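You operate a simulated robot arm through the tools that you are given. There is no shell and no other tool. Be economical: measure what you need, move in short steps, check, and stop when the job is done.

Carry out the task below with a simulated two-armed robot. There is one attempt and no reset: what you move stays moved.

TASK
Burnish the foot of the upturned bowl with the grey stone.
Fine: a sheen all round, not gouged; stone back on the blue-footed stool; wheel off and still, then the bowl goes on the grey-footed stool. Leave the direction switch alone. Set down upright: grey burnishing stone.

The check looks at the end state, three seconds after you hand in, the way a careful person would. Anything else that was tipped, shoved, dropped, spilled or broken makes it a failure.

THE ROBOT
Two 7-joint arms with fingered hands on one trunk, on a base that drives. Base frame: it is fixed to the floor where the robot stands at the start and does not move with it; the origin is under the middle of the robot, x ahead of it, y to its left, z up. Lengths are in m, angles in rad, forces in N, time in s.
The left shoulder is at the start at [0.07, 0.166, 0.818], the right one opposite. With the tool pointing down near the work surface each hand reaches from about 0.1 to 0.96 m from the robot's upright axis, wherever it stands, measured 20 degrees to its own side. Places, roughly: black wheel rocker [0.7, 0, 0.5]; blue direction switch [0.6, -0.1, 0.5]; mistrowen wheel head [0.9, -0.1, 0.6]; seat of the blue-footed stool [0.5, 0.3, 0.5]; seat of the grey-footed stool [0.7, -0.6, 0.5]. Payload 4.1 kg a hand.
The TCP of each hand is the grasp point between the finger pads, 0.032 m short of the fingertips. In the tool frame z runs along the fingers and y along their closing line. The gripper opens to 0.108 m. The gripper's body begins 0.038 m behind the TCP. The gripper is a hand of 4 fingers: y runs from the thumb to the fingers, the wrist lies at [-0.016, -0.108, -0.186] in the tool frame.
Orientation is told as [roll, pitch, yaw] about the base's x, y, z axes, in that order, counted from this pose: with the fingers straight down and the wrist toward the robot, the tool's x, y and z point along [0, 1, 0], [1, 0, 0] and [0, 0, -1] of the base frame.

THE INTERFACE
- The arms move only by the tool servo_tool. It takes "left_moves", "right_moves" or both (then of equal length, played together; a hand with none holds still); each is a list of rows, each a list of 6 numbers: the shift along the tool's x, y, z in units of 500 mm (1.0 is 500 mm), then the turn, a rotation vector about the tool's x, y, z in units of 45 degrees (1.0 is 45 degrees). In form: [[dx, dy, dz, ax, ay, az], ...]. A call has 1 to 20 rows; each row is the pose to reach, as a shift and turn from the pose commanded when the call began, along the tool's axes at that moment. A call with a number of a shift or a turn outside -1 to 1 is refused whole. Each row takes 0.2 s and may step no farther than 0.05 m and 0.15 rad from the row before; otherwise, the whole call is refused. Where a pose cannot be reached the arm comes as near as it can. A force on the tool above 40 N (or 10 N above the force at the start of the call, whichever is more), or a blocked arm, ends the call early, and 0.2 s more pass. In this call time passes only in rows, and 0.2 s behind the last. It gives the time, the measured TCP pose, the force on the tool (base axes), the opening and the grip force at its end, in the units of the frame above (readings bear some noise), with the torque about the TCP (base axes, N m) and any sound that the robot's microphone picked up, and new pictures: "views" is both (left out), scene, wrist or none (wrist: the cameras of the hands that moved).
- Cameras (640 x 400 px; columns grow to the right, rows downward): "scene" is now at [0.1409, -0.0102, 1.0518]; the picture's right is [-0.12, -0.99, 0.00], its down [-0.51, 0.06, -0.86] and it looks along [0.85, -0.10, -0.51] (base axes); focal length 214 px, centre (320, 200). "left" rides on the left gripper at [-0.064, -0.093, -0.131] in its tool frame; the picture's right is [-0.80, -0.28, 0.53], its down [0.55, -0.71, 0.45] and it looks along [0.25, 0.65, 0.72] (tool axes); focal length 247 px, centre (320, 200). "right" rides on the right gripper at [0.064, -0.093, -0.132] in its tool frame; the picture's right is [-0.80, 0.28, -0.53], its down [-0.55, -0.71, 0.45] and it looks along [-0.25, 0.65, 0.72] (tool axes); focal length 247 px, centre (320, 200). There is no depth. A picture from a camera that has moved, and an enlarged one, comes with that camera's place and axes in the base frame and with its lens.
- move_column(by): slides the trunk up (or, below 0, down) by that many m; the arms and the scene camera ride with it, the base frame stays. It gives what a move gives, with no picture.
- base_move(legs): drives the robot by 1 to 6 legs, each [ahead, left, turn to the left] in m, m and rad, along the robot's own axes; the way and the turn of a leg run together, so that a leg with both is an arc; at most 1.5 m and 3.142 rad a leg. The arms and the cameras ride along, it lands a little off, and it stops where it bumps. It gives what a move gives, and a new picture of the scene camera.
- move_fingers(index, middle, ring, thumb_bend, hand): sets how far each is bent, from 0 (flat) to 1 (curled in); at 0.3 the hand is open as for a grip, at 0.7 the pads meet at the TCP. One left out holds its place. A second passes; each finger stops where it meets its share of the squeeze, and holds until it gets a number again. It is the only way to open and close the hand. It gives what a move gives, with no picture; readings hold the bend of each and the force on the fingers (four entries, about 0 where the hand has none), thumb and palm.
- aim_head(pan, tilt): turns the head with the scene camera to pan (to the left, within 1.501 rad either way) and tilt (down, from -0.506 to 1.204), counted from straight ahead of the robot. It gives what a move gives, and a new picture of the scene camera.
- inspect(camera, box): a new picture of the part [left, top, right, bottom] of that camera's present view, enlarged. No time passes.
- finish_job(): hands the job in; it is judged then, once.

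Go step by step. Nothing tells you exact positions but the pictures and the camera data: compare them with the known pose of the tool, close in by small moves and look again before you grip or let go. The budget is 120 turns and 260 pictures, counting those below and the enlarged ones. Unless the task says otherwise, let go and move clear before handing in, and close with one line.

The tools are called after "Emit:" by a JSON object that holds its "method" and its "body". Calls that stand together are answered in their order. servo_tool: Moves the arms, as the interface text tells. Its arguments: {"type":"object","properties":{"left_moves":{"type":"array","items":{"type":"array","items":{"type":"number"}}},"right_moves":{"type":"array","items":{"type":"array","items":{"type":"number"}}},"views":{"type":"string","enum":["both","scene","wrist","none"]}},"required":[]} The other tools are called the same way: move_column (by) slides the trunk up or down; move_fingers (index, middle, ring, thumb_bend, hand) moves the fingers one by one; base_move (legs) drives the base; aim_head (pan, tilt) turns the head that bears the scene camera; inspect (camera, box) takes an enlarged picture of a part of a camera's view; finish_job () hands the job in.

At the start:

```text
time: 0.0
left_position: [0.6176, 0.2518, 0.9169]
left_ee_rot: [0.0, 0.001, -0.001]
left_force: [0.2, 1.3, 0.5]
left_ft_torque: [0.01, 0.01, 0.01]
left_grip_width: 0.1077
left_finger_force: 0.1
left_shape: jaw
left_bend: [0.3, 0.3, 0.3, 0.3]
left_finger forces: [0.0, 0.0, 0.1, 0.1, 0.0, 0.1]
right_position: [0.4965, -0.2612, 0.9913]
right_ee_rot: [0.002, 0.001, -0.001]
right_force: [0.4, 0.4, -0.1]
right_ft_torque: [0.0, 0.01, 0.02]
right_grip_width: 0.1078
right_finger_force: 0.1
right_shape: jaw
right_bend: [0.3, 0.3, 0.3, 0.3]
right_finger forces: [0.0, 0.0, 0.0, 0.1, 0.1, 0.0]
trunk travel left (down, up): [-0.325, 0.615]
robot x, y, heading: [-0.0013, 0.0022, -0.003]
head pan, tilt: [-0.122, 0.539]
```

scene: 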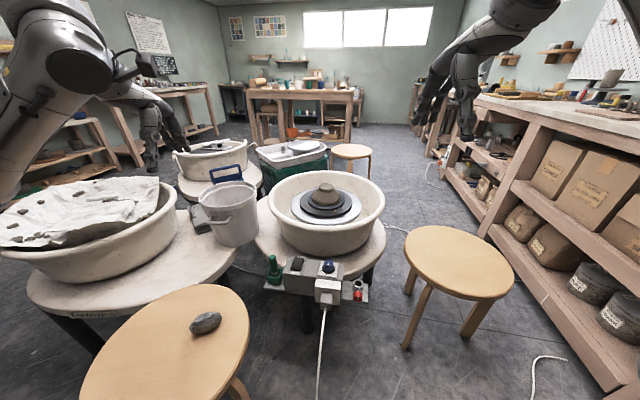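
right: 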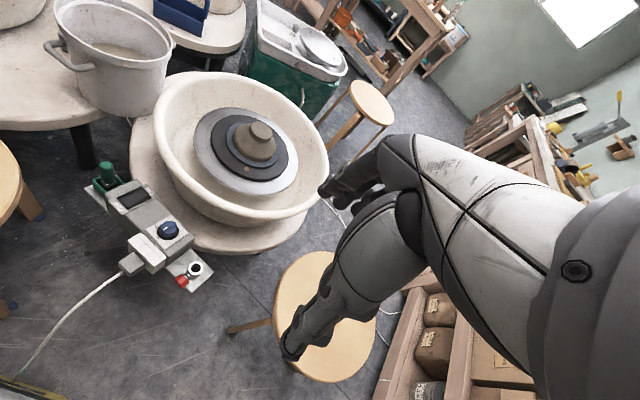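
left: 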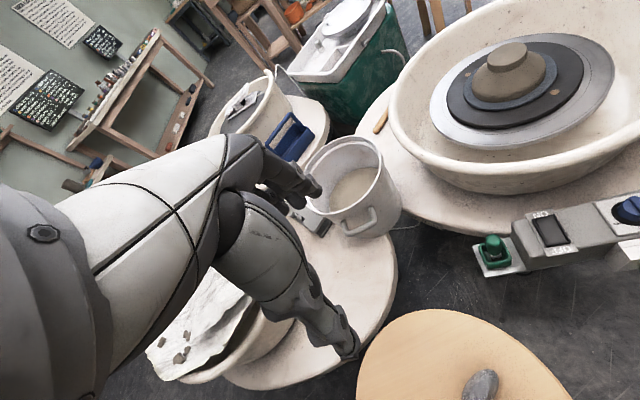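

I see the stone on the left stool, the upturned bowl on the wheel head, and the switch box in front of the wheel. I'll enlarge the controls, bowl and stone first.

Emit:
{"method": "inspect", "body": {"camera": "scene", "box": [250, 240, 390, 328]}}

Emit:
{"method": "inspect", "body": {"camera": "scene", "box": [260, 165, 400, 253]}}

Emit:
{"method": "inspect", "body": {"camera": "scene", "box": [140, 280, 300, 380]}}

Emit:
{"method": "inspect", "body": {"camera": "right", "box": [80, 140, 240, 300]}}

Emit:
{"method": "inspect", "body": {"camera": "left", "box": [420, 20, 640, 160]}}

```text
4.55 times, centred on (320, 284) of scene
camera zoom: at [0.1409, -0.0102, 1.0518], right [-0.12, -0.99, 0.0], down [-0.51, 0.06, -0.86], along [0.85, -0.1, -0.51], focal length 975 px, centre (320, -182)
```

zoom: 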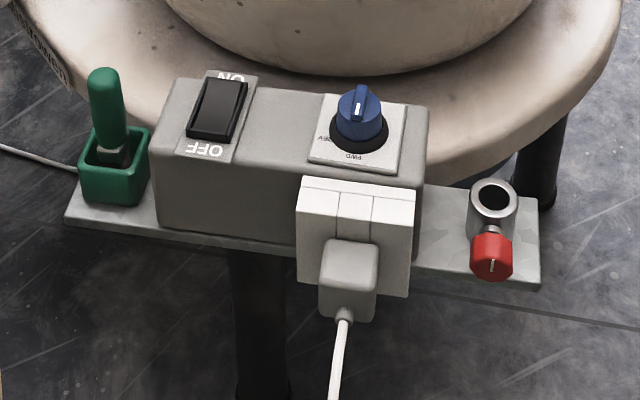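

```text
4.55 times, centred on (330, 209) of scene
camera zoom: at [0.1409, -0.0102, 1.0518], right [-0.12, -0.99, 0.0], down [-0.51, 0.06, -0.86], along [0.85, -0.1, -0.51], focal length 975 px, centre (274, 159)
```

zoom: 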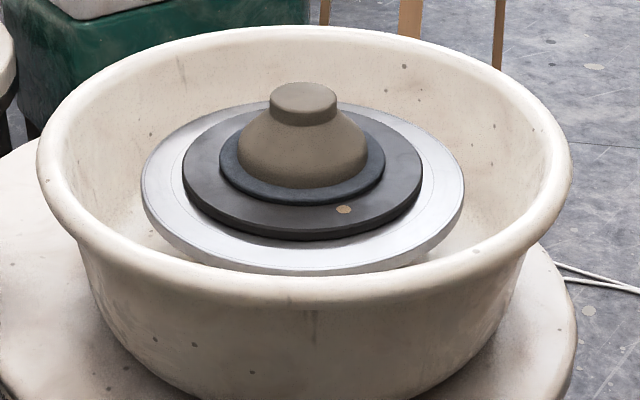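

```text
4.00 times, centred on (220, 330) of scene
camera zoom: at [0.1409, -0.0102, 1.0518], right [-0.12, -0.99, 0.0], down [-0.51, 0.06, -0.86], along [0.85, -0.1, -0.51], focal length 858 px, centre (720, -320)
```

zoom: 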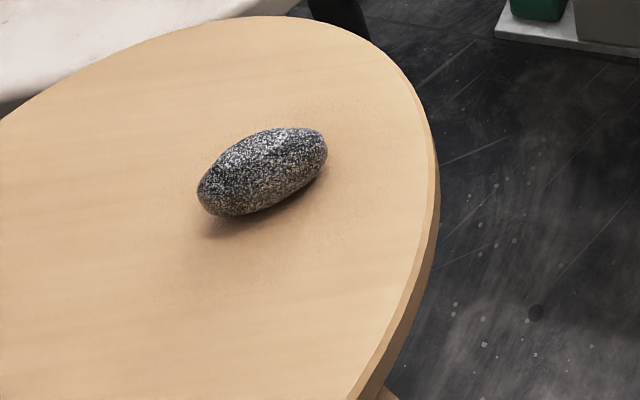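

```text
2.50 times, centred on (160, 220) of right
camera zoom: at [0.4036, -0.1977, 1.1227], right [0.28, -0.8, 0.53], down [-0.71, -0.55, -0.45], along [0.65, -0.25, -0.72], focal length 617 px, centre (720, 150)
```

zoom: 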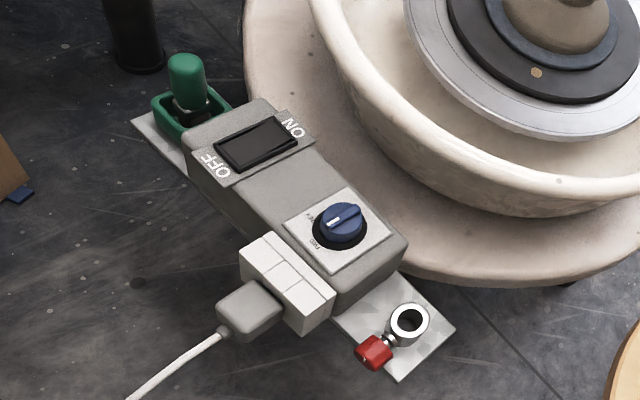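

```text
2.86 times, centred on (530, 90) of left
camera zoom: at [0.5246, 0.1865, 1.0486], right [-0.28, -0.8, -0.53], down [-0.71, 0.55, -0.45], along [0.65, 0.25, -0.72], focal length 706 px, centre (-280, 514)
```

zoom: 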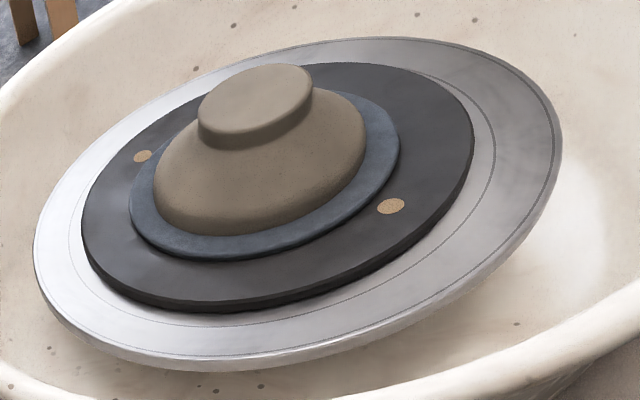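

The foot top is about [0.935,-0.135,0.64] by triangulation, the rocker about [0.66,0.006,0.486], and the stone about [0.47,0.235,0.52] with its long axis mostly along y. The bowl sits at the edge of reach, so I'll look at the floor ahead for room to drive.

Emit:
{"method": "aim_head", "body": {"pan": 0.3, "tilt": 1.2}}

Emit:
{"method": "aim_head", "body": {"pan": -0.5, "tilt": 1.0}}

```text
time: 1.0
left_position: [0.6174, 0.2514, 0.9161]
left_ee_rot: [0.001, 0.002, -0.001]
left_force: [0.5, 0.2, -0.3]
left_ft_torque: [0.02, -0.03, 0.01]
left_grip_width: 0.1075
left_finger_force: 0.1
left_shape: jaw
left_bend: [0.3, 0.3, 0.3, 0.3]
left_finger forces: [0.0, 0.0, 0.0, 0.0, 0.0, 0.0]
right_position: [0.497, -0.2617, 0.9915]
right_ee_rot: [0.001, -0.001, 0.001]
right_force: [-0.9, 1.0, 0.6]
right_ft_torque: [0.01, 0.06, -0.02]
right_grip_width: 0.1077
right_finger_force: 0.1
right_shape: jaw
right_bend: [0.3, 0.3, 0.3, 0.3]
right_finger forces: [0.0, 0.0, 0.0, 0.0, 0.0, 0.0]
trunk travel left (down, up): [-0.325, 0.615]
robot x, y, heading: [0.001, 0.0018, 0.002]
head pan, tilt: [0.3, 1.201]
camera scene: at [0.1049, 0.0173, 1.0018], right [0.3, -0.96, 0.0], down [-0.89, -0.28, -0.36], along [0.35, 0.11, -0.93], focal length 214 px, centre (320, 200)
```

scene: 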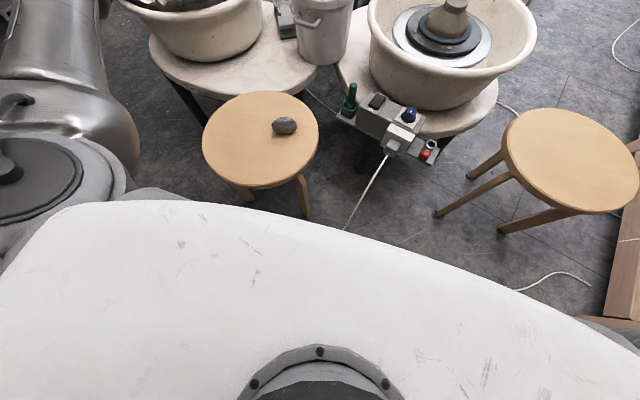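

```text
time: 2.2
left_position: [0.616, 0.2518, 0.9169]
left_ee_rot: [0.002, 0.003, 0.0]
left_force: [0.4, 0.0, -0.1]
left_ft_torque: [0.0, -0.03, 0.02]
left_grip_width: 0.1076
left_finger_force: 0.0
left_shape: jaw
left_bend: [0.3, 0.3, 0.3, 0.3]
left_finger forces: [0.0, 0.0, 0.0, 0.0, 0.0, 0.0]
right_position: [0.4972, -0.2619, 0.9909]
right_ee_rot: [0.001, 0.0, 0.0]
right_force: [-0.3, 0.4, 0.5]
right_ft_torque: [0.0, -0.01, -0.02]
right_grip_width: 0.1076
right_finger_force: 0.0
right_shape: jaw
right_bend: [0.3, 0.3, 0.3, 0.3]
right_finger forces: [0.0, 0.0, 0.0, 0.0, 0.0, 0.0]
trunk travel left (down, up): [-0.325, 0.615]
robot x, y, heading: [0.0012, -0.0001, 0.001]
head pan, tilt: [-0.499, 1.0]
camera scene: at [0.1126, -0.0325, 1.0143], right [-0.48, -0.88, 0.0], down [-0.74, 0.4, -0.54], along [0.47, -0.26, -0.84], focal length 214 px, centre (320, 200)
```

scene: 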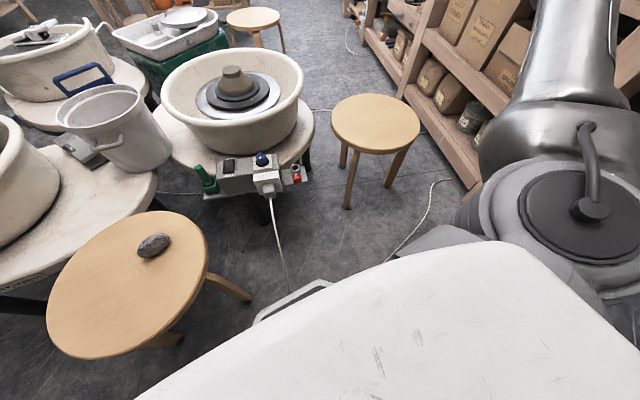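

The stone stool's near leg foot is at about [0.39,0.18], and the robot base front is around x≈0.27. I plan a small shift right and ahead to gain reach, so I'll check the floor on the right first.

Emit:
{"method": "aim_head", "body": {"pan": -1.2, "tilt": 0.8}}

Emit:
{"method": "aim_head", "body": {"pan": 0.0, "tilt": 1.2}}

```text
time: 3.2
left_position: [0.6177, 0.2499, 0.9165]
left_ee_rot: [0.0, 0.002, 0.0]
left_force: [0.7, -0.1, -0.1]
left_ft_torque: [0.02, 0.02, 0.01]
left_grip_width: 0.1075
left_finger_force: 0.1
left_shape: jaw
left_bend: [0.3, 0.3, 0.3, 0.3]
left_finger forces: [0.0, 0.0, 0.1, 0.0, 0.0, 0.1]
right_position: [0.4965, -0.2617, 0.9917]
right_ee_rot: [0.001, 0.0, 0.0]
right_force: [-0.2, -0.2, -0.5]
right_ft_torque: [0.01, 0.01, 0.03]
right_grip_width: 0.1076
right_finger_force: 0.2
right_shape: jaw
right_bend: [0.3, 0.3, 0.3, 0.3]
right_finger forces: [0.1, 0.0, 0.1, 0.0, 0.1, 0.1]
trunk travel left (down, up): [-0.325, 0.615]
robot x, y, heading: [0.0009, -0.0019, -0.002]
head pan, tilt: [-1.201, 0.799]
camera scene: at [0.0807, -0.0744, 1.0295], right [-0.93, -0.36, 0.0], down [-0.26, 0.67, -0.7], along [0.25, -0.65, -0.72], focal length 214 px, centre (320, 200)
```

scene: 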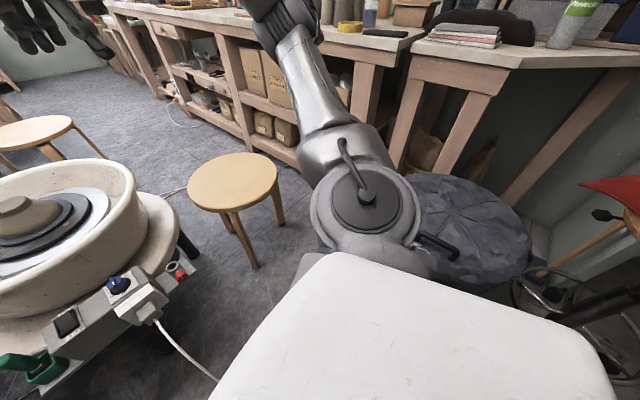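

```text
time: 4.6
left_position: [0.6161, 0.2521, 0.9161]
left_ee_rot: [0.001, 0.002, -0.001]
left_force: [0.4, 0.7, 0.0]
left_ft_torque: [-0.01, 0.02, -0.04]
left_grip_width: 0.1076
left_finger_force: 0.1
left_shape: jaw
left_bend: [0.3, 0.3, 0.3, 0.3]
left_finger forces: [0.1, 0.0, 0.0, 0.1, 0.0, 0.0]
right_position: [0.4962, -0.2613, 0.9917]
right_ee_rot: [0.0, 0.0, 0.001]
right_force: [-0.2, 0.6, -0.3]
right_ft_torque: [0.03, 0.03, 0.01]
right_grip_width: 0.1074
right_finger_force: 0.0
right_shape: jaw
right_bend: [0.3, 0.3, 0.3, 0.3]
right_finger forces: [0.1, 0.0, 0.0, 0.2, 0.0, 0.2]
trunk travel left (down, up): [-0.325, 0.615]
robot x, y, heading: [-0.0004, 0.0011, -0.004]
head pan, tilt: [0.0, 1.201]
camera scene: at [0.1074, 0.0007, 1.0018], right [0.0, -1.0, 0.0], down [-0.93, 0.0, -0.36], along [0.36, 0.0, -0.93], focal length 214 px, centre (320, 200)
```

scene: 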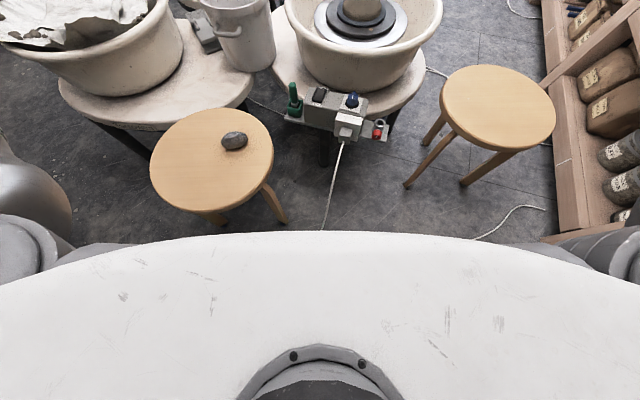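

The right side looks clear, with the bench well away. I'll drive a short diagonal ahead and to the right.

Emit:
{"method": "base_move", "body": {"legs": [[0.0, -0.1, 0.0], [0.06, 0.0, 0.0]]}}

Emit:
{"method": "aim_head", "body": {"pan": 0.25, "tilt": 0.9}}

```text
time: 6.4
left_position: [0.6766, 0.1515, 0.9159]
left_ee_rot: [0.001, 0.001, 0.003]
left_force: [0.3, -0.1, -0.6]
left_ft_torque: [0.01, 0.0, 0.0]
left_grip_width: 0.1074
left_finger_force: 0.0
left_shape: jaw
left_bend: [0.3, 0.3, 0.3, 0.3]
left_finger forces: [0.0, 0.0, 0.0, 0.1, 0.0, 0.0]
right_position: [0.5592, -0.3613, 0.9898]
right_ee_rot: [-0.003, 0.002, 0.001]
right_force: [1.0, -0.2, 0.5]
right_ft_torque: [0.01, 0.03, -0.01]
right_grip_width: 0.1079
right_finger_force: 0.0
right_shape: jaw
right_bend: [0.3, 0.3, 0.3, 0.3]
right_finger forces: [0.1, 0.0, 0.1, 0.0, 0.0, 0.1]
trunk travel left (down, up): [-0.325, 0.615]
robot x, y, heading: [0.0601, -0.1021, -0.001]
head pan, tilt: [0.0, 1.201]
camera scene: at [0.1686, -0.0996, 1.0016], right [0.0, -1.0, 0.0], down [-0.93, 0.0, -0.36], along [0.36, 0.0, -0.93], focal length 214 px, centre (320, 200)
```

scene: 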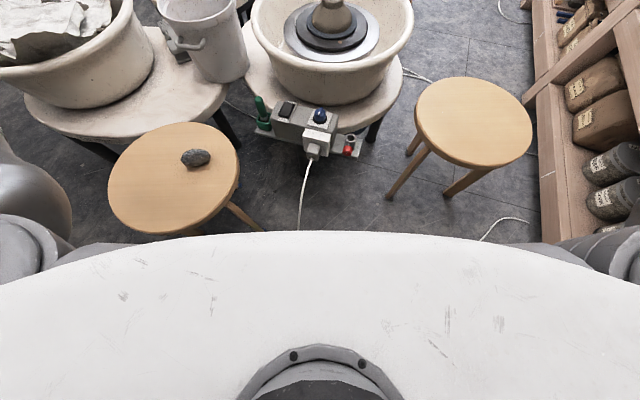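

```text
time: 7.2
left_position: [0.6758, 0.1518, 0.9161]
left_ee_rot: [0.001, 0.001, 0.002]
left_force: [0.5, -0.1, 0.4]
left_ft_torque: [0.01, 0.01, 0.04]
left_grip_width: 0.1078
left_finger_force: 0.1
left_shape: jaw
left_bend: [0.3, 0.3, 0.3, 0.3]
left_finger forces: [0.0, 0.0, 0.0, 0.0, 0.0, 0.1]
right_position: [0.5574, -0.3611, 0.9914]
right_ee_rot: [0.0, -0.001, 0.001]
right_force: [-0.4, 0.2, 0.7]
right_ft_torque: [-0.01, -0.01, -0.01]
right_grip_width: 0.1077
right_finger_force: 0.1
right_shape: jaw
right_bend: [0.3, 0.3, 0.3, 0.3]
right_finger forces: [0.1, 0.0, 0.1, 0.0, 0.1, 0.0]
trunk travel left (down, up): [-0.325, 0.615]
robot x, y, heading: [0.0609, -0.1008, 0.004]
head pan, tilt: [0.25, 0.901]
camera scene: at [0.1846, -0.0811, 1.0215], right [0.25, -0.97, 0.0], down [-0.76, -0.2, -0.62], along [0.6, 0.15, -0.78], focal length 214 px, centre (320, 200)
```

scene: 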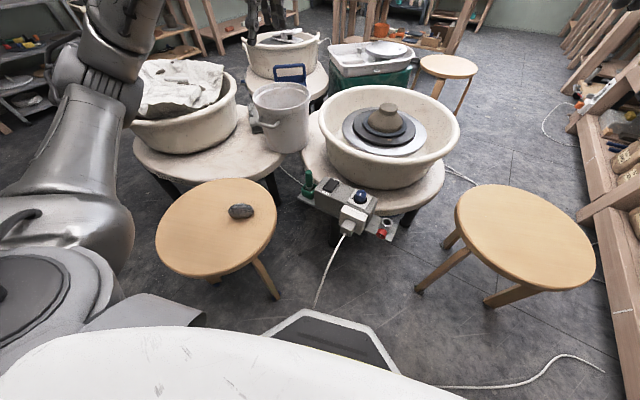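

The drive landed cleanly and the stools are untouched. I'll bring the left hand above the stone, turned about 0.38 rad so its fingers close across the stone.

Emit:
{"method": "servo_tool", "body": {"left_moves": [[0.022, -0.058, 0.05, 0, 0, -0.07], [0.045, -0.117, 0.1, 0, 0, -0.14], [0.067, -0.175, 0.15, 0, 0, -0.21], [0.089, -0.233, 0.2, 0, 0, -0.28], [0.111, -0.291, 0.25, 0, 0, -0.35], [0.134, -0.35, 0.3, 0, 0, -0.42], [0.156, -0.408, 0.35, 0, 0, -0.484]]}}

```text
time: 8.8
left_position: [0.5538, 0.2517, 0.7757]
left_ee_rot: [0.002, 0.005, 0.369]
left_force: [0.0, 0.1, 0.2]
left_ft_torque: [0.04, 0.03, -0.01]
left_grip_width: 0.1078
left_finger_force: 0.0
left_shape: jaw
left_bend: [0.3, 0.3, 0.3, 0.3]
left_finger forces: [0.1, 0.0, 0.1, 0.0, 0.0, 0.0]
left hand out of reach, approached as far as the arm can: row 5, 6, 7
right_position: [0.5581, -0.3618, 0.9906]
right_ee_rot: [0.0, 0.003, 0.006]
right_force: [0.1, -0.6, -0.5]
right_ft_torque: [0.04, 0.06, 0.01]
right_grip_width: 0.108
right_finger_force: 0.1
right_shape: jaw
right_bend: [0.3, 0.3, 0.3, 0.3]
right_finger forces: [0.0, 0.0, 0.1, 0.0, 0.0, 0.0]
trunk travel left (down, up): [-0.325, 0.615]
robot x, y, heading: [0.0596, -0.101, 0.003]
head pan, tilt: [0.25, 0.901]
camera scene: at [0.1852, -0.0826, 1.0216], right [0.25, -0.97, 0.0], down [-0.76, -0.19, -0.62], along [0.6, 0.16, -0.78], focal length 214 px, centre (320, 200)
camera left: at [0.4915, 0.158, 0.9078], right [0.02, -0.85, -0.53], down [-0.86, 0.26, -0.44], along [0.51, 0.47, -0.72], focal length 247 px, centre (320, 200)
```

scene: 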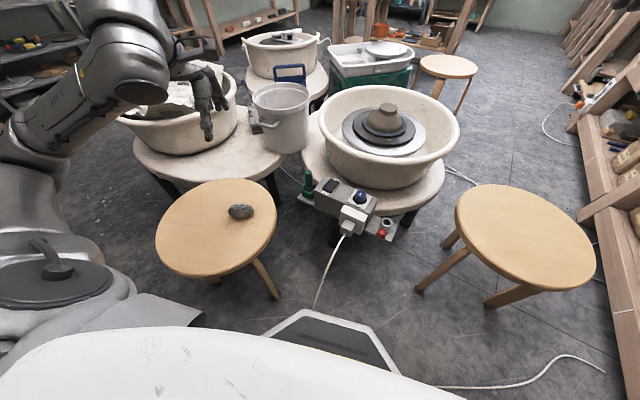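
left: 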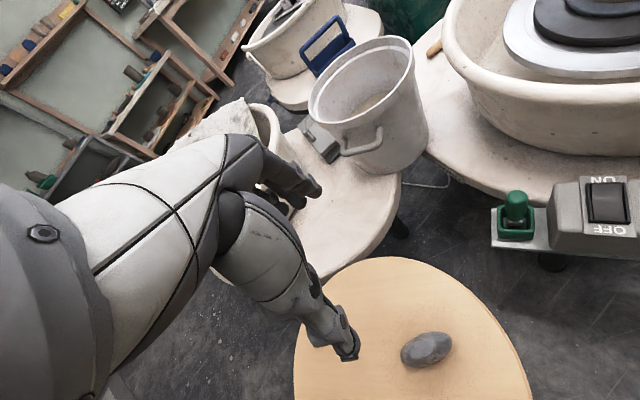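

The arm folds too tightly at this height, since the wrist is too close to the shoulder. Raising the trunk will open the elbow.

Emit:
{"method": "move_column", "body": {"by": 0.25}}

```text
time: 11.3
left_position: [0.5539, 0.2536, 1.0256]
left_ee_rot: [-0.002, 0.004, 0.37]
left_force: [-0.6, 0.3, 0.3]
left_ft_torque: [-0.02, 0.01, 0.02]
left_grip_width: 0.108
left_finger_force: 0.0
left_shape: jaw
left_bend: [0.3, 0.3, 0.3, 0.3]
left_finger forces: [0.0, 0.0, 0.0, 0.0, 0.1, 0.1]
right_position: [0.5579, -0.3598, 1.2415]
right_ee_rot: [0.0, 0.0, 0.005]
right_force: [0.1, -1.0, -0.3]
right_ft_torque: [-0.01, -0.02, -0.04]
right_grip_width: 0.1081
right_finger_force: 0.1
right_shape: jaw
right_bend: [0.3, 0.3, 0.3, 0.3]
right_finger forces: [0.1, 0.0, 0.0, 0.1, 0.0, 0.0]
trunk travel left (down, up): [-0.575, 0.365]
robot x, y, heading: [0.0597, -0.0999, 0.006]
head pan, tilt: [0.25, 0.901]
```

The trunk is up, so I'll lower the left hand straight down by 0.28 m.

Emit:
{"method": "servo_tool", "body": {"left_moves": [[0, 0, 0.09, 0, 0, 0], [0, 0, 0.18, 0, 0, 0], [0, 0, 0.27, 0, 0, 0], [0, 0, 0.36, 0, 0, 0], [0, 0, 0.45, 0, 0, 0], [0, 0, 0.54, 0, 0, 0]], "views": "wrist"}}

```text
time: 12.7
left_position: [0.5509, 0.2503, 0.7533]
left_ee_rot: [-0.002, 0.004, 0.368]
left_force: [-0.5, 0.4, -0.2]
left_ft_torque: [0.02, 0.01, 0.03]
left_grip_width: 0.1078
left_finger_force: 0.0
left_shape: jaw
left_bend: [0.3, 0.3, 0.3, 0.3]
left_finger forces: [0.0, 0.0, 0.0, 0.0, 0.0, 0.0]
left hand out of reach, approached as far as the arm can: row 1, 2, 3
right_position: [0.5579, -0.3606, 1.2426]
right_ee_rot: [0.0, 0.0, 0.004]
right_force: [-0.3, 0.4, 0.5]
right_ft_torque: [-0.03, -0.01, 0.0]
right_grip_width: 0.1078
right_finger_force: 0.0
right_shape: jaw
right_bend: [0.3, 0.3, 0.3, 0.3]
right_finger forces: [0.1, 0.0, 0.0, 0.1, 0.0, 0.0]
trunk travel left (down, up): [-0.575, 0.365]
robot x, y, heading: [0.0606, -0.1004, 0.002]
head pan, tilt: [0.25, 0.901]
camera left: at [0.4887, 0.1575, 0.8856], right [0.02, -0.85, -0.53], down [-0.86, 0.26, -0.45], along [0.51, 0.46, -0.72], focal length 247 px, centre (320, 200)
```

left: 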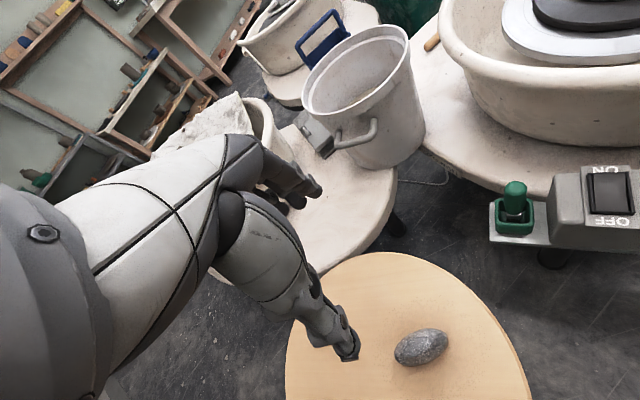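

The stone now triangulates to about [0.485,0.234]. I'll move over it to z≈0.62, keeping the fingertips well above it.

Emit:
{"method": "servo_tool", "body": {"left_moves": [[0.006, -0.035, 0.065, 0, 0, 0], [0.012, -0.07, 0.13, 0, 0, 0], [0.018, -0.105, 0.195, 0, 0, 0], [0.023, -0.137, 0.26, 0, 0, 0]]}}

```text
time: 13.7
left_position: [0.4838, 0.2373, 0.6269]
left_ee_rot: [-0.003, 0.0, 0.368]
left_force: [0.6, 0.4, 0.0]
left_ft_torque: [-0.05, 0.0, 0.0]
left_grip_width: 0.1079
left_finger_force: 0.1
left_shape: jaw
left_bend: [0.3, 0.3, 0.3, 0.3]
left_finger forces: [0.1, 0.1, 0.0, 0.0, 0.0, 0.1]
right_position: [0.5569, -0.3609, 1.2415]
right_ee_rot: [-0.001, 0.0, 0.004]
right_force: [-0.7, -0.6, 0.1]
right_ft_torque: [-0.02, -0.01, -0.01]
right_grip_width: 0.108
right_finger_force: 0.0
right_shape: jaw
right_bend: [0.3, 0.3, 0.3, 0.3]
right_finger forces: [0.0, 0.1, 0.0, 0.0, 0.0, 0.0]
trunk travel left (down, up): [-0.575, 0.365]
robot x, y, heading: [0.0624, -0.1001, 0.006]
head pan, tilt: [0.25, 0.901]
camera scene: at [0.1842, -0.0812, 1.2717], right [0.25, -0.97, 0.0], down [-0.76, -0.2, -0.62], along [0.6, 0.16, -0.78], focal length 214 px, centre (320, 200)
camera left: at [0.4208, 0.1446, 0.7599], right [0.02, -0.85, -0.53], down [-0.86, 0.26, -0.45], along [0.52, 0.46, -0.72], focal length 247 px, centre (320, 200)
```

scene: 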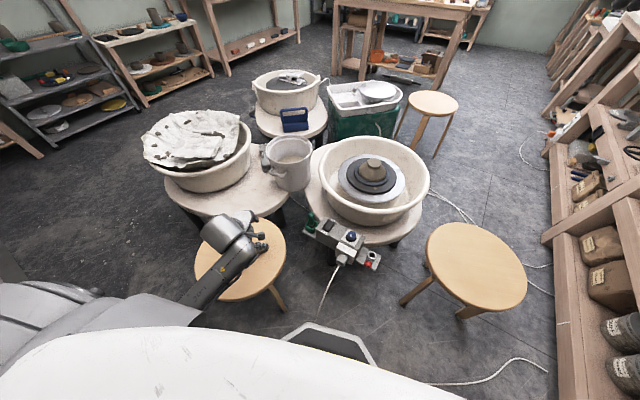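
left: 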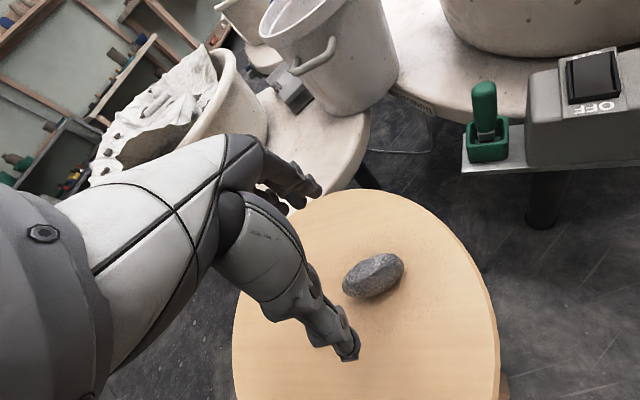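

The stone centre triangulates to about [0.489,0.245,0.496]. I'll adjust slightly and descend to z≈0.555, then look again.

Emit:
{"method": "servo_tool", "body": {"left_moves": [[0.005, 0.007, 0.07, 0, 0, 0.02], [0.011, 0.015, 0.142, 0, 0, 0.04]], "views": "wrist"}}

Emit:
{"method": "inspect", "body": {"camera": "scene", "box": [190, 200, 300, 310]}}

```text
time: 14.3
left_position: [0.4872, 0.2454, 0.5547]
left_ee_rot: [-0.001, 0.006, 0.338]
left_force: [-0.5, 0.1, 0.0]
left_ft_torque: [-0.01, 0.0, -0.01]
left_grip_width: 0.1078
left_finger_force: 0.0
left_shape: jaw
left_bend: [0.3, 0.3, 0.3, 0.3]
left_finger forces: [0.1, 0.0, 0.0, 0.0, 0.0, 0.0]
right_position: [0.5568, -0.3599, 1.2424]
right_ee_rot: [-0.002, 0.0, 0.003]
right_force: [-0.4, 1.0, 0.2]
right_ft_torque: [-0.01, 0.05, -0.01]
right_grip_width: 0.1079
right_finger_force: 0.1
right_shape: jaw
right_bend: [0.3, 0.3, 0.3, 0.3]
right_finger forces: [0.0, 0.1, 0.0, 0.0, 0.0, 0.1]
trunk travel left (down, up): [-0.575, 0.365]
robot x, y, heading: [0.0612, -0.0976, 0.005]
head pan, tilt: [0.25, 0.901]
camera left: at [0.4222, 0.1535, 0.6864], right [0.0, -0.85, -0.53], down [-0.85, 0.28, -0.45], along [0.53, 0.45, -0.72], focal length 247 px, centre (320, 200)
```

left: 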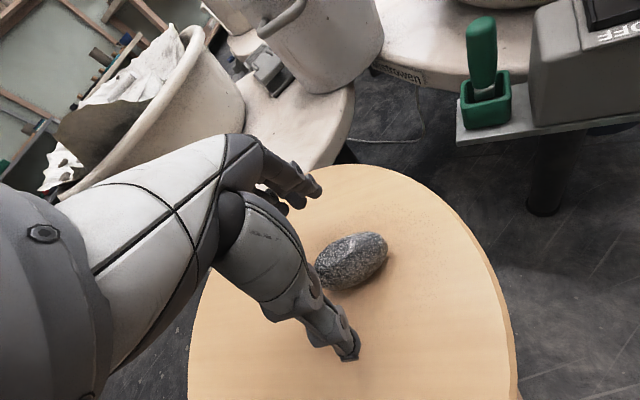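

```text
3.64 times, centred on (245, 255) of scene
camera zoom: at [0.1849, -0.081, 1.2716], right [0.25, -0.97, 0.0], down [-0.76, -0.2, -0.62], along [0.6, 0.16, -0.78], focal length 780 px, centre (593, 0)
```

zoom: 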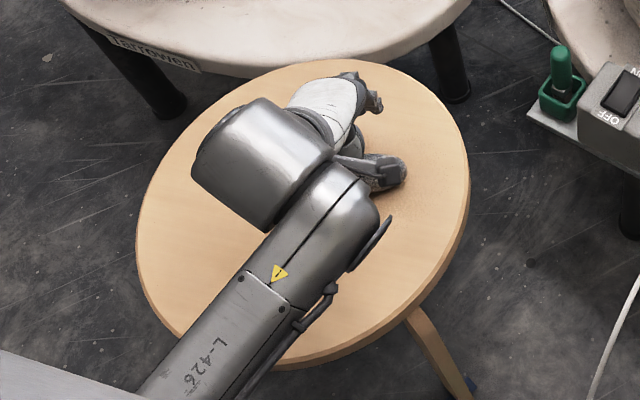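

The stone lines up with the grasp axis: predicted at pixel (347,263), seen at (352,260). I'll lower to z≈0.513.

Emit:
{"method": "servo_tool", "body": {"left_moves": [[0, 0, 0.03, 0, 0, 0.01], [0, 0, 0.06, 0, 0, 0.02], [0, 0, 0.084, 0, 0, 0.03]], "views": "wrist"}}

```text
time: 15.1
left_position: [0.4885, 0.2436, 0.5121]
left_ee_rot: [0.0, 0.003, 0.315]
left_force: [0.5, 0.7, 0.1]
left_ft_torque: [-0.02, -0.03, 0.0]
left_grip_width: 0.1082
left_finger_force: 0.0
left_shape: jaw
left_bend: [0.3, 0.3, 0.3, 0.3]
left_finger forces: [0.0, 0.0, 0.0, 0.1, 0.0, 0.1]
right_position: [0.557, -0.3621, 1.2409]
right_ee_rot: [0.001, 0.0, 0.005]
right_force: [-1.1, -0.2, -0.2]
right_ft_torque: [-0.01, -0.02, 0.0]
right_grip_width: 0.1076
right_finger_force: 0.0
right_shape: jaw
right_bend: [0.3, 0.3, 0.3, 0.3]
right_finger forces: [0.1, 0.0, 0.1, 0.0, 0.0, 0.1]
trunk travel left (down, up): [-0.575, 0.365]
robot x, y, heading: [0.0587, -0.1006, 0.002]
head pan, tilt: [0.25, 0.901]
camera left: at [0.4208, 0.155, 0.6443], right [-0.02, -0.85, -0.53], down [-0.84, 0.3, -0.45], along [0.54, 0.44, -0.72], focal length 247 px, centre (320, 200)
```

left: 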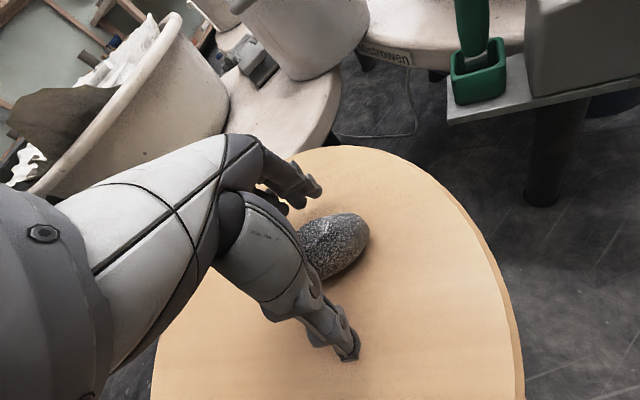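

The stone sits between thumb and fingers with no contact yet. I'll drop a few mm more and then close gently.

Emit:
{"method": "servo_tool", "body": {"left_moves": [[0, 0, 0.012, 0, 0, 0]], "views": "none"}}

Emit:
{"method": "move_fingers", "body": {"hand": "left", "index": 0.45, "middle": 0.45, "ring": 0.45, "thumb_bend": 0.45}}

Emit:
{"method": "inspect", "body": {"camera": "left", "box": [220, 140, 420, 390]}}

```text
time: 15.5
left_position: [0.4895, 0.2441, 0.5059]
left_ee_rot: [-0.003, 0.002, 0.314]
left_force: [-0.2, -0.6, -0.1]
left_ft_torque: [0.02, 0.04, 0.01]
left_grip_width: 0.1079
left_finger_force: 0.0
left_shape: jaw
left_bend: [0.3, 0.3, 0.3, 0.3]
left_finger forces: [0.1, 0.0, 0.0, 0.1, 0.1, 0.0]
right_position: [0.558, -0.361, 1.2425]
right_ee_rot: [0.001, 0.002, 0.004]
right_force: [-0.3, -0.5, 0.0]
right_ft_torque: [0.0, -0.04, 0.04]
right_grip_width: 0.1076
right_finger_force: 0.1
right_shape: jaw
right_bend: [0.3, 0.3, 0.3, 0.3]
right_finger forces: [0.0, 0.1, 0.0, 0.0, 0.1, 0.1]
trunk travel left (down, up): [-0.575, 0.365]
robot x, y, heading: [0.0613, -0.1008, 0.001]
head pan, tilt: [0.25, 0.901]
```

```text
time: 16.5
left_position: [0.4881, 0.2441, 0.5055]
left_ee_rot: [-0.001, 0.003, 0.314]
left_force: [-0.7, 0.3, 0.1]
left_ft_torque: [-0.02, -0.01, -0.02]
left_grip_width: 0.0695
left_finger_force: 0.0
left_shape: fingers
left_bend: [0.45, 0.45, 0.45, 0.45]
left_finger forces: [0.0, 0.0, 0.1, 0.0, 0.0, 0.1]
right_position: [0.5576, -0.3607, 1.2411]
right_ee_rot: [0.0, 0.0, 0.003]
right_force: [-0.2, -0.7, 0.2]
right_ft_torque: [-0.04, -0.03, 0.0]
right_grip_width: 0.1078
right_finger_force: 0.0
right_shape: jaw
right_bend: [0.3, 0.3, 0.3, 0.3]
right_finger forces: [0.0, 0.0, 0.0, 0.0, 0.0, 0.1]
trunk travel left (down, up): [-0.575, 0.365]
robot x, y, heading: [0.0605, -0.1026, 0.007]
head pan, tilt: [0.25, 0.901]
```

```text
1.60 times, centred on (320, 265) of left
camera zoom: at [0.4206, 0.1547, 0.6376], right [-0.02, -0.85, -0.53], down [-0.84, 0.3, -0.45], along [0.54, 0.44, -0.72], focal length 395 px, centre (320, 96)
```

zoom: 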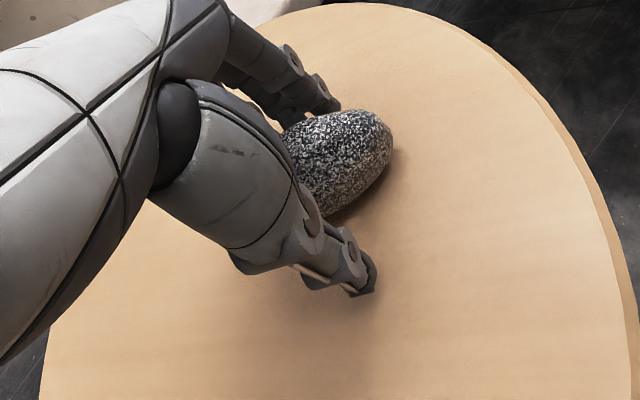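

The stone is nearer the fingers than the thumb. I'll bring the thumb in first and then close all of them.

Emit:
{"method": "move_fingers", "body": {"hand": "left", "thumb_bend": 0.56}}

Emit:
{"method": "move_fingers", "body": {"hand": "left", "index": 0.56, "middle": 0.56, "ring": 0.56}}

Emit:
{"method": "inspect", "body": {"camera": "left", "box": [220, 140, 420, 390]}}

```text
time: 17.5
left_position: [0.4884, 0.2447, 0.505]
left_ee_rot: [-0.002, 0.005, 0.313]
left_force: [-0.1, 0.0, -0.7]
left_ft_torque: [0.03, 0.0, -0.01]
left_grip_width: 0.0549
left_finger_force: 0.0
left_shape: fingers
left_bend: [0.45, 0.45, 0.45, 0.56]
left_finger forces: [0.0, 0.0, 0.0, 0.0, 0.1, 0.1]
right_position: [0.5579, -0.3615, 1.2405]
right_ee_rot: [-0.001, 0.0, 0.005]
right_force: [-0.1, -0.3, 0.8]
right_ft_torque: [-0.03, -0.01, 0.02]
right_grip_width: 0.1077
right_finger_force: 0.1
right_shape: jaw
right_bend: [0.3, 0.3, 0.3, 0.3]
right_finger forces: [0.0, 0.0, 0.0, 0.0, 0.1, 0.0]
trunk travel left (down, up): [-0.575, 0.365]
robot x, y, heading: [0.0608, -0.098, 0.002]
head pan, tilt: [0.25, 0.901]
```

```text
time: 18.5
left_position: [0.4883, 0.2446, 0.505]
left_ee_rot: [-0.001, 0.004, 0.315]
left_force: [0.4, 0.3, -0.3]
left_ft_torque: [0.04, 0.02, 0.0]
left_grip_width: 0.0404
left_finger_force: 0.3
left_shape: fingers
left_bend: [0.56, 0.56, 0.56, 0.56]
left_finger forces: [0.2, 0.2, 0.1, 0.0, 0.1, 0.0]
right_position: [0.5576, -0.3593, 1.2428]
right_ee_rot: [0.001, -0.001, 0.004]
right_force: [-0.3, 0.1, 0.0]
right_ft_torque: [0.03, 0.01, -0.02]
right_grip_width: 0.1078
right_finger_force: 0.0
right_shape: jaw
right_bend: [0.3, 0.3, 0.3, 0.3]
right_finger forces: [0.0, 0.1, 0.1, 0.1, 0.0, 0.0]
trunk travel left (down, up): [-0.575, 0.365]
robot x, y, heading: [0.0586, -0.1026, 0.004]
head pan, tilt: [0.25, 0.901]
```

```text
1.60 times, centred on (320, 265) of left
camera zoom: at [0.4206, 0.1547, 0.6376], right [-0.02, -0.85, -0.53], down [-0.84, 0.3, -0.45], along [0.54, 0.44, -0.72], focal length 395 px, centre (320, 96)
```

zoom: 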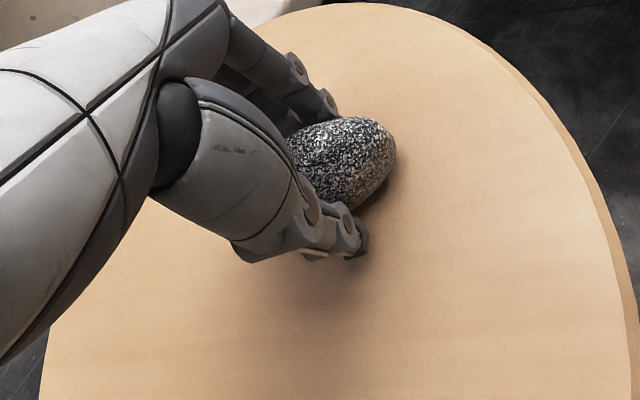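

Fingers are just touching and a good end of the stone sticks out on the bowl side. Now I'll squeeze.

Emit:
{"method": "move_fingers", "body": {"hand": "left", "index": 0.64, "middle": 0.64, "ring": 0.64, "thumb_bend": 0.64}}

Emit:
{"method": "move_fingers", "body": {"hand": "left", "index": 0.75, "middle": 0.75, "ring": 0.75, "thumb_bend": 0.75}}

Emit:
{"method": "inspect", "body": {"camera": "left", "box": [220, 140, 420, 390]}}

```text
time: 19.5
left_position: [0.4886, 0.2441, 0.5058]
left_ee_rot: [-0.002, 0.002, 0.313]
left_force: [-0.5, -1.0, -0.2]
left_ft_torque: [-0.01, -0.02, 0.0]
left_grip_width: 0.0336
left_finger_force: 7.2
left_shape: fingers
left_bend: [0.6, 0.61, 0.63, 0.58]
left_finger forces: [2.8, 3.2, 1.0, 0.1, 6.6, 0.1]
right_position: [0.558, -0.3596, 1.2411]
right_ee_rot: [0.001, -0.001, 0.004]
right_force: [-0.2, 0.6, 0.2]
right_ft_torque: [-0.01, 0.01, 0.01]
right_grip_width: 0.1078
right_finger_force: 0.1
right_shape: jaw
right_bend: [0.3, 0.3, 0.3, 0.3]
right_finger forces: [0.0, 0.0, 0.1, 0.0, 0.1, 0.1]
trunk travel left (down, up): [-0.575, 0.365]
robot x, y, heading: [0.0554, -0.1027, 0.003]
head pan, tilt: [0.25, 0.901]
```

```text
time: 20.5
left_position: [0.4884, 0.2452, 0.5051]
left_ee_rot: [-0.001, 0.004, 0.314]
left_force: [-0.4, -0.2, -1.4]
left_ft_torque: [0.01, -0.01, 0.04]
left_grip_width: 0.0331
left_finger_force: 24.2
left_shape: fingers
left_bend: [0.73, 0.73, 0.73, 0.56]
left_finger forces: [9.1, 9.5, 6.3, 0.0, 24.1, 0.0]
right_position: [0.5578, -0.361, 1.2413]
right_ee_rot: [0.0, 0.0, 0.004]
right_force: [-0.5, -1.0, 0.1]
right_ft_torque: [0.01, -0.03, -0.01]
right_grip_width: 0.1077
right_finger_force: 0.0
right_shape: jaw
right_bend: [0.3, 0.3, 0.3, 0.3]
right_finger forces: [0.1, 0.1, 0.0, 0.0, 0.0, 0.0]
trunk travel left (down, up): [-0.575, 0.365]
robot x, y, heading: [0.0584, -0.1003, 0.003]
head pan, tilt: [0.25, 0.901]
```

```text
1.60 times, centred on (320, 265) of left
camera zoom: at [0.4206, 0.1547, 0.6375], right [-0.02, -0.85, -0.53], down [-0.84, 0.3, -0.45], along [0.54, 0.44, -0.72], focal length 395 px, centre (320, 96)
```

zoom: 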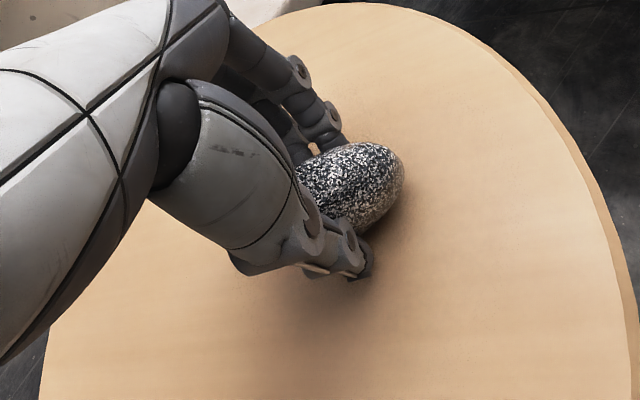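

Grip is 24 N, shared by all fingers and the thumb. I'll lift about 0.12 m and check that it holds.

Emit:
{"method": "servo_tool", "body": {"left_moves": [[0, 0, -0.02, 0, 0, 0], [0, 0, -0.08, 0, 0, 0], [0, 0, -0.16, 0, 0, 0], [0, 0, -0.24, 0, 0, 0]]}}

Emit:
{"method": "inspect", "body": {"camera": "left", "box": [220, 140, 420, 390]}}

```text
time: 21.5
left_position: [0.4869, 0.2423, 0.628]
left_ee_rot: [0.001, 0.002, 0.314]
left_force: [-0.6, 0.3, -1.6]
left_ft_torque: [-0.03, -0.04, 0.03]
left_grip_width: 0.0331
left_finger_force: 24.1
left_shape: fingers
left_bend: [0.73, 0.73, 0.73, 0.56]
left_finger forces: [9.4, 9.2, 6.4, 0.1, 23.9, 0.0]
right_position: [0.5577, -0.3611, 1.2417]
right_ee_rot: [-0.001, -0.001, 0.005]
right_force: [0.3, 0.4, -0.3]
right_ft_torque: [0.02, 0.0, 0.0]
right_grip_width: 0.1077
right_finger_force: 0.0
right_shape: jaw
right_bend: [0.3, 0.3, 0.3, 0.3]
right_finger forces: [0.0, 0.0, 0.0, 0.0, 0.0, 0.0]
trunk travel left (down, up): [-0.575, 0.365]
robot x, y, heading: [0.0594, -0.0994, 0.006]
head pan, tilt: [0.25, 0.901]
camera scene: at [0.1847, -0.0813, 1.2715], right [0.25, -0.97, 0.0], down [-0.76, -0.2, -0.62], along [0.6, 0.16, -0.78], focal length 214 px, centre (320, 200)
camera left: at [0.4197, 0.1513, 0.7603], right [-0.02, -0.85, -0.53], down [-0.84, 0.3, -0.45], along [0.54, 0.44, -0.72], focal length 247 px, centre (320, 200)
```

scene: 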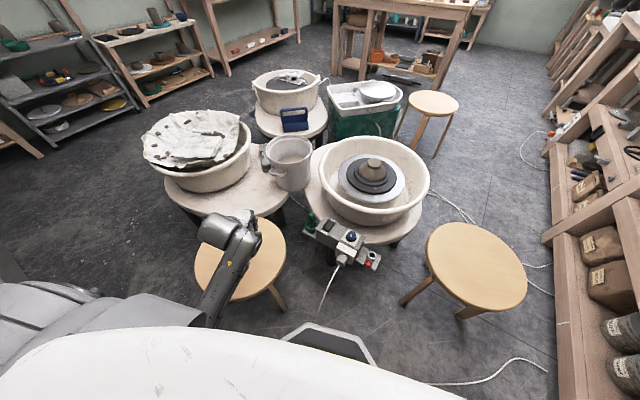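
left: 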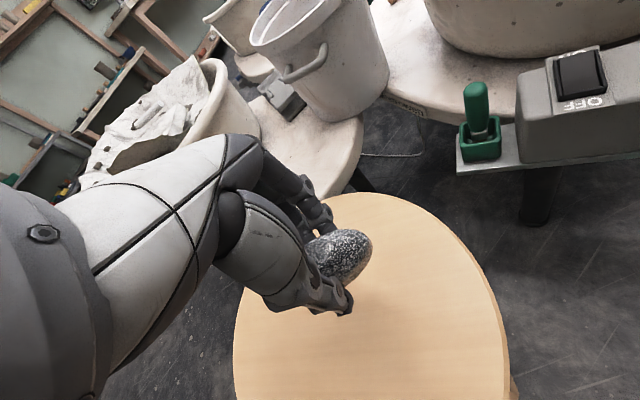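

```text
1.60 times, centred on (320, 265) of left
camera zoom: at [0.4197, 0.1513, 0.7603], right [-0.02, -0.85, -0.53], down [-0.84, 0.3, -0.45], along [0.54, 0.44, -0.72], focal length 395 px, centre (320, 96)
```

zoom: 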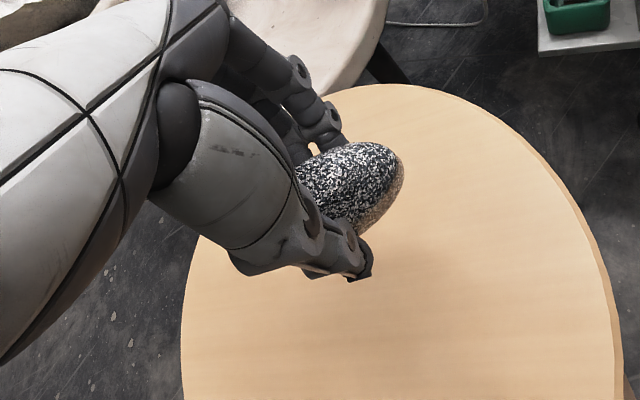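

The stone is firmly held. Now for the right hand: I'll extend only the middle finger for poking, and bring the hand above the rocker.

Emit:
{"method": "move_fingers", "body": {"hand": "right", "index": 0.95, "middle": 0.35, "ring": 0.95, "thumb_bend": 0.6}}

Emit:
{"method": "servo_tool", "body": {"right_moves": [[0.06, 0.012, 0.067, 0, 0, 0], [0.12, 0.023, 0.133, 0, 0, 0], [0.18, 0.035, 0.2, 0, 0, 0], [0.241, 0.047, 0.267, 0, 0, 0], [0.301, 0.058, 0.333, 0, 0, 0], [0.361, 0.07, 0.4, 0, 0, 0], [0.421, 0.082, 0.467, 0, 0, 0], [0.481, 0.093, 0.533, 0, 0, 0], [0.541, 0.105, 0.6, 0, 0, 0], [0.602, 0.117, 0.667, 0, 0, 0], [0.662, 0.128, 0.733, 0, 0, 0], [0.722, 0.14, 0.8, 0, 0, 0]]}}

```text
time: 22.5
left_position: [0.486, 0.2418, 0.6268]
left_ee_rot: [-0.001, 0.003, 0.315]
left_force: [1.3, -0.1, -1.4]
left_ft_torque: [-0.03, -0.03, -0.01]
left_grip_width: 0.0333
left_finger_force: 23.9
left_shape: fingers
left_bend: [0.73, 0.73, 0.73, 0.56]
left_finger forces: [9.4, 9.2, 6.3, 0.0, 23.9, 0.0]
right_position: [0.5587, -0.3615, 1.2404]
right_ee_rot: [0.001, 0.0, 0.004]
right_force: [-0.9, -0.2, 0.1]
right_ft_torque: [-0.01, -0.01, 0.01]
right_grip_width: 0.045
right_finger_force: 0.0
right_shape: fingers
right_bend: [0.95, 0.35, 0.95, 0.6]
right_finger forces: [0.0, 0.1, 0.0, 0.0, 0.1, 0.1]
trunk travel left (down, up): [-0.575, 0.365]
robot x, y, heading: [0.063, -0.1031, 0.0]
head pan, tilt: [0.25, 0.901]
```

```text
time: 25.1
left_position: [0.4884, 0.2413, 0.6266]
left_ee_rot: [-0.002, 0.006, 0.315]
left_force: [0.3, 0.2, -1.8]
left_ft_torque: [0.03, -0.04, -0.02]
left_grip_width: 0.0329
left_finger_force: 24.0
left_shape: fingers
left_bend: [0.73, 0.73, 0.73, 0.56]
left_finger forces: [9.4, 9.1, 6.2, 0.1, 24.1, 0.0]
right_position: [0.6253, -0.0012, 0.8383]
right_ee_rot: [-0.001, 0.0, 0.004]
right_force: [0.2, 0.2, 0.6]
right_ft_torque: [-0.01, 0.05, 0.01]
right_grip_width: 0.0451
right_finger_force: 0.1
right_shape: fingers
right_bend: [0.95, 0.35, 0.95, 0.6]
right_finger forces: [0.0, 0.0, 0.0, 0.0, 0.0, 0.0]
trunk travel left (down, up): [-0.575, 0.365]
robot x, y, heading: [0.0582, -0.0994, 0.004]
head pan, tilt: [0.25, 0.901]
camera scene: at [0.1853, -0.0797, 1.2715], right [0.25, -0.97, 0.0], down [-0.76, -0.2, -0.62], along [0.6, 0.15, -0.78], focal length 214 px, centre (320, 200)
camera right: at [0.5324, 0.0625, 0.9691], right [0.29, -0.8, 0.53], down [-0.7, -0.55, -0.45], along [0.65, -0.25, -0.72], focal length 247 px, centre (320, 200)
```

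scene: 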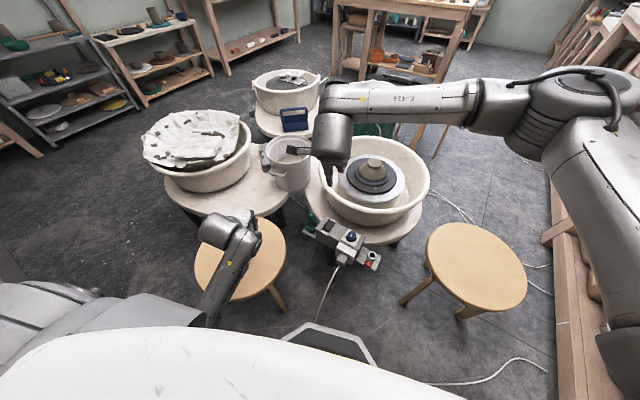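
right: 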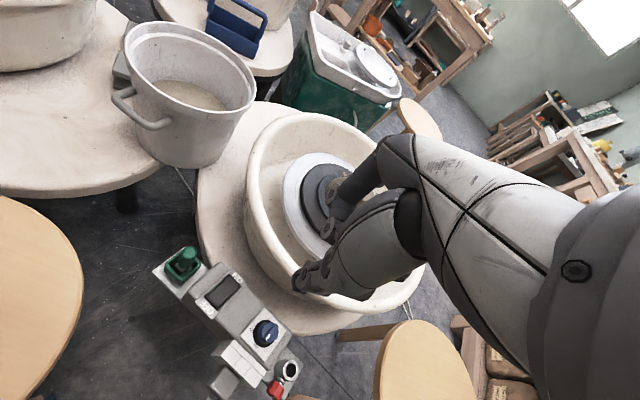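

The hand is above the rocker. I'll descend to z≈0.64 and look at the fingertips.

Emit:
{"method": "servo_tool", "body": {"right_moves": [[0, 0, 0.08, 0, 0, 0], [0, 0, 0.16, 0, 0, 0], [0, 0, 0.24, 0, 0, 0], [0, 0, 0.32, 0, 0, 0], [0, 0, 0.4, 0, 0, 0]], "views": "wrist"}}

Emit:
{"method": "inspect", "body": {"camera": "scene", "box": [270, 130, 400, 290]}}

```text
time: 26.3
left_position: [0.4881, 0.2416, 0.628]
left_ee_rot: [-0.002, 0.005, 0.314]
left_force: [0.7, -0.1, -2.0]
left_ft_torque: [-0.01, -0.02, -0.03]
left_grip_width: 0.033
left_finger_force: 24.0
left_shape: fingers
left_bend: [0.73, 0.73, 0.73, 0.56]
left_finger forces: [9.5, 9.2, 6.2, 0.1, 24.0, 0.0]
right_position: [0.6248, 0.0002, 0.6373]
right_ee_rot: [0.002, -0.001, 0.004]
right_force: [1.0, 1.5, 0.1]
right_ft_torque: [0.01, 0.01, -0.01]
right_grip_width: 0.045
right_finger_force: 0.1
right_shape: fingers
right_bend: [0.95, 0.35, 0.95, 0.6]
right_finger forces: [0.0, 0.0, 0.1, 0.1, 0.1, 0.1]
trunk travel left (down, up): [-0.575, 0.365]
robot x, y, heading: [0.0578, -0.1021, 0.007]
head pan, tilt: [0.25, 0.901]
camera right: at [0.5315, 0.0638, 0.7683], right [0.29, -0.8, 0.53], down [-0.7, -0.55, -0.45], along [0.65, -0.25, -0.72], focal length 247 px, centre (320, 200)
```

right: 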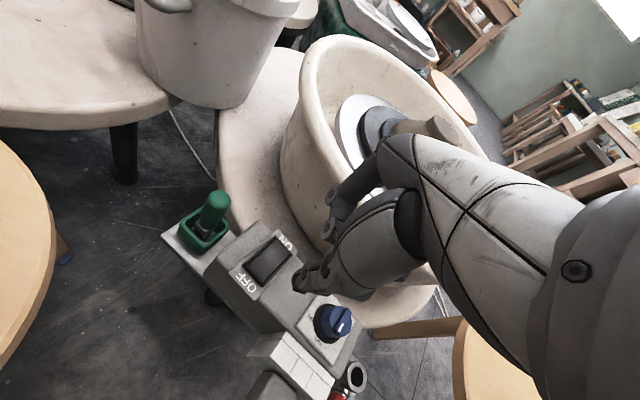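

```text
2.50 times, centred on (335, 210) of scene
camera zoom: at [0.1852, -0.0805, 1.2716], right [0.25, -0.97, 0.0], down [-0.76, -0.2, -0.62], along [0.6, 0.16, -0.78], focal length 536 px, centre (282, 175)
```

zoom: 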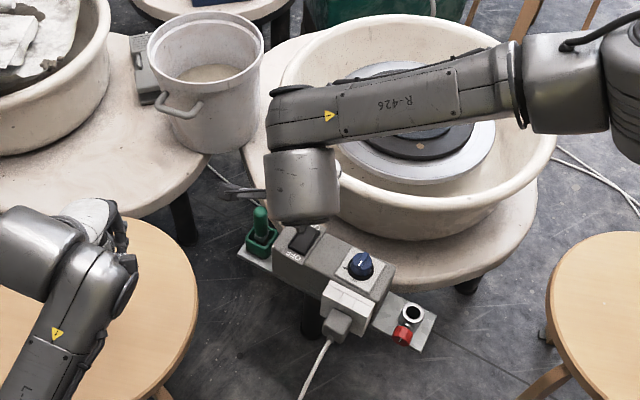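

I'll enlarge the wrist view to see the fingertip.

Emit:
{"method": "inspect", "body": {"camera": "right", "box": [220, 130, 420, 330]}}

```text
2.00 times, centred on (320, 230) of right
camera zoom: at [0.5315, 0.0638, 0.7683], right [0.29, -0.8, 0.53], down [-0.7, -0.55, -0.45], along [0.65, -0.25, -0.72], focal length 494 px, centre (320, 140)
```

zoom: 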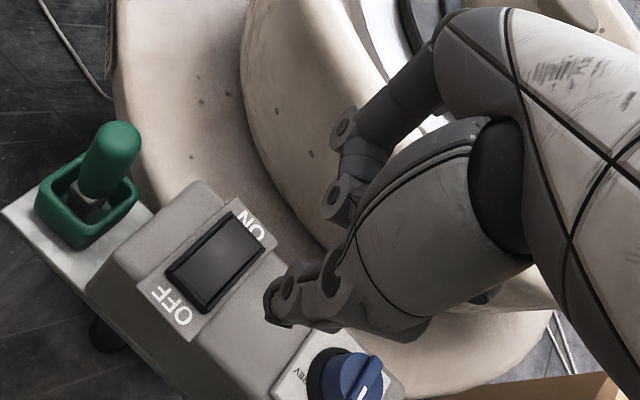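

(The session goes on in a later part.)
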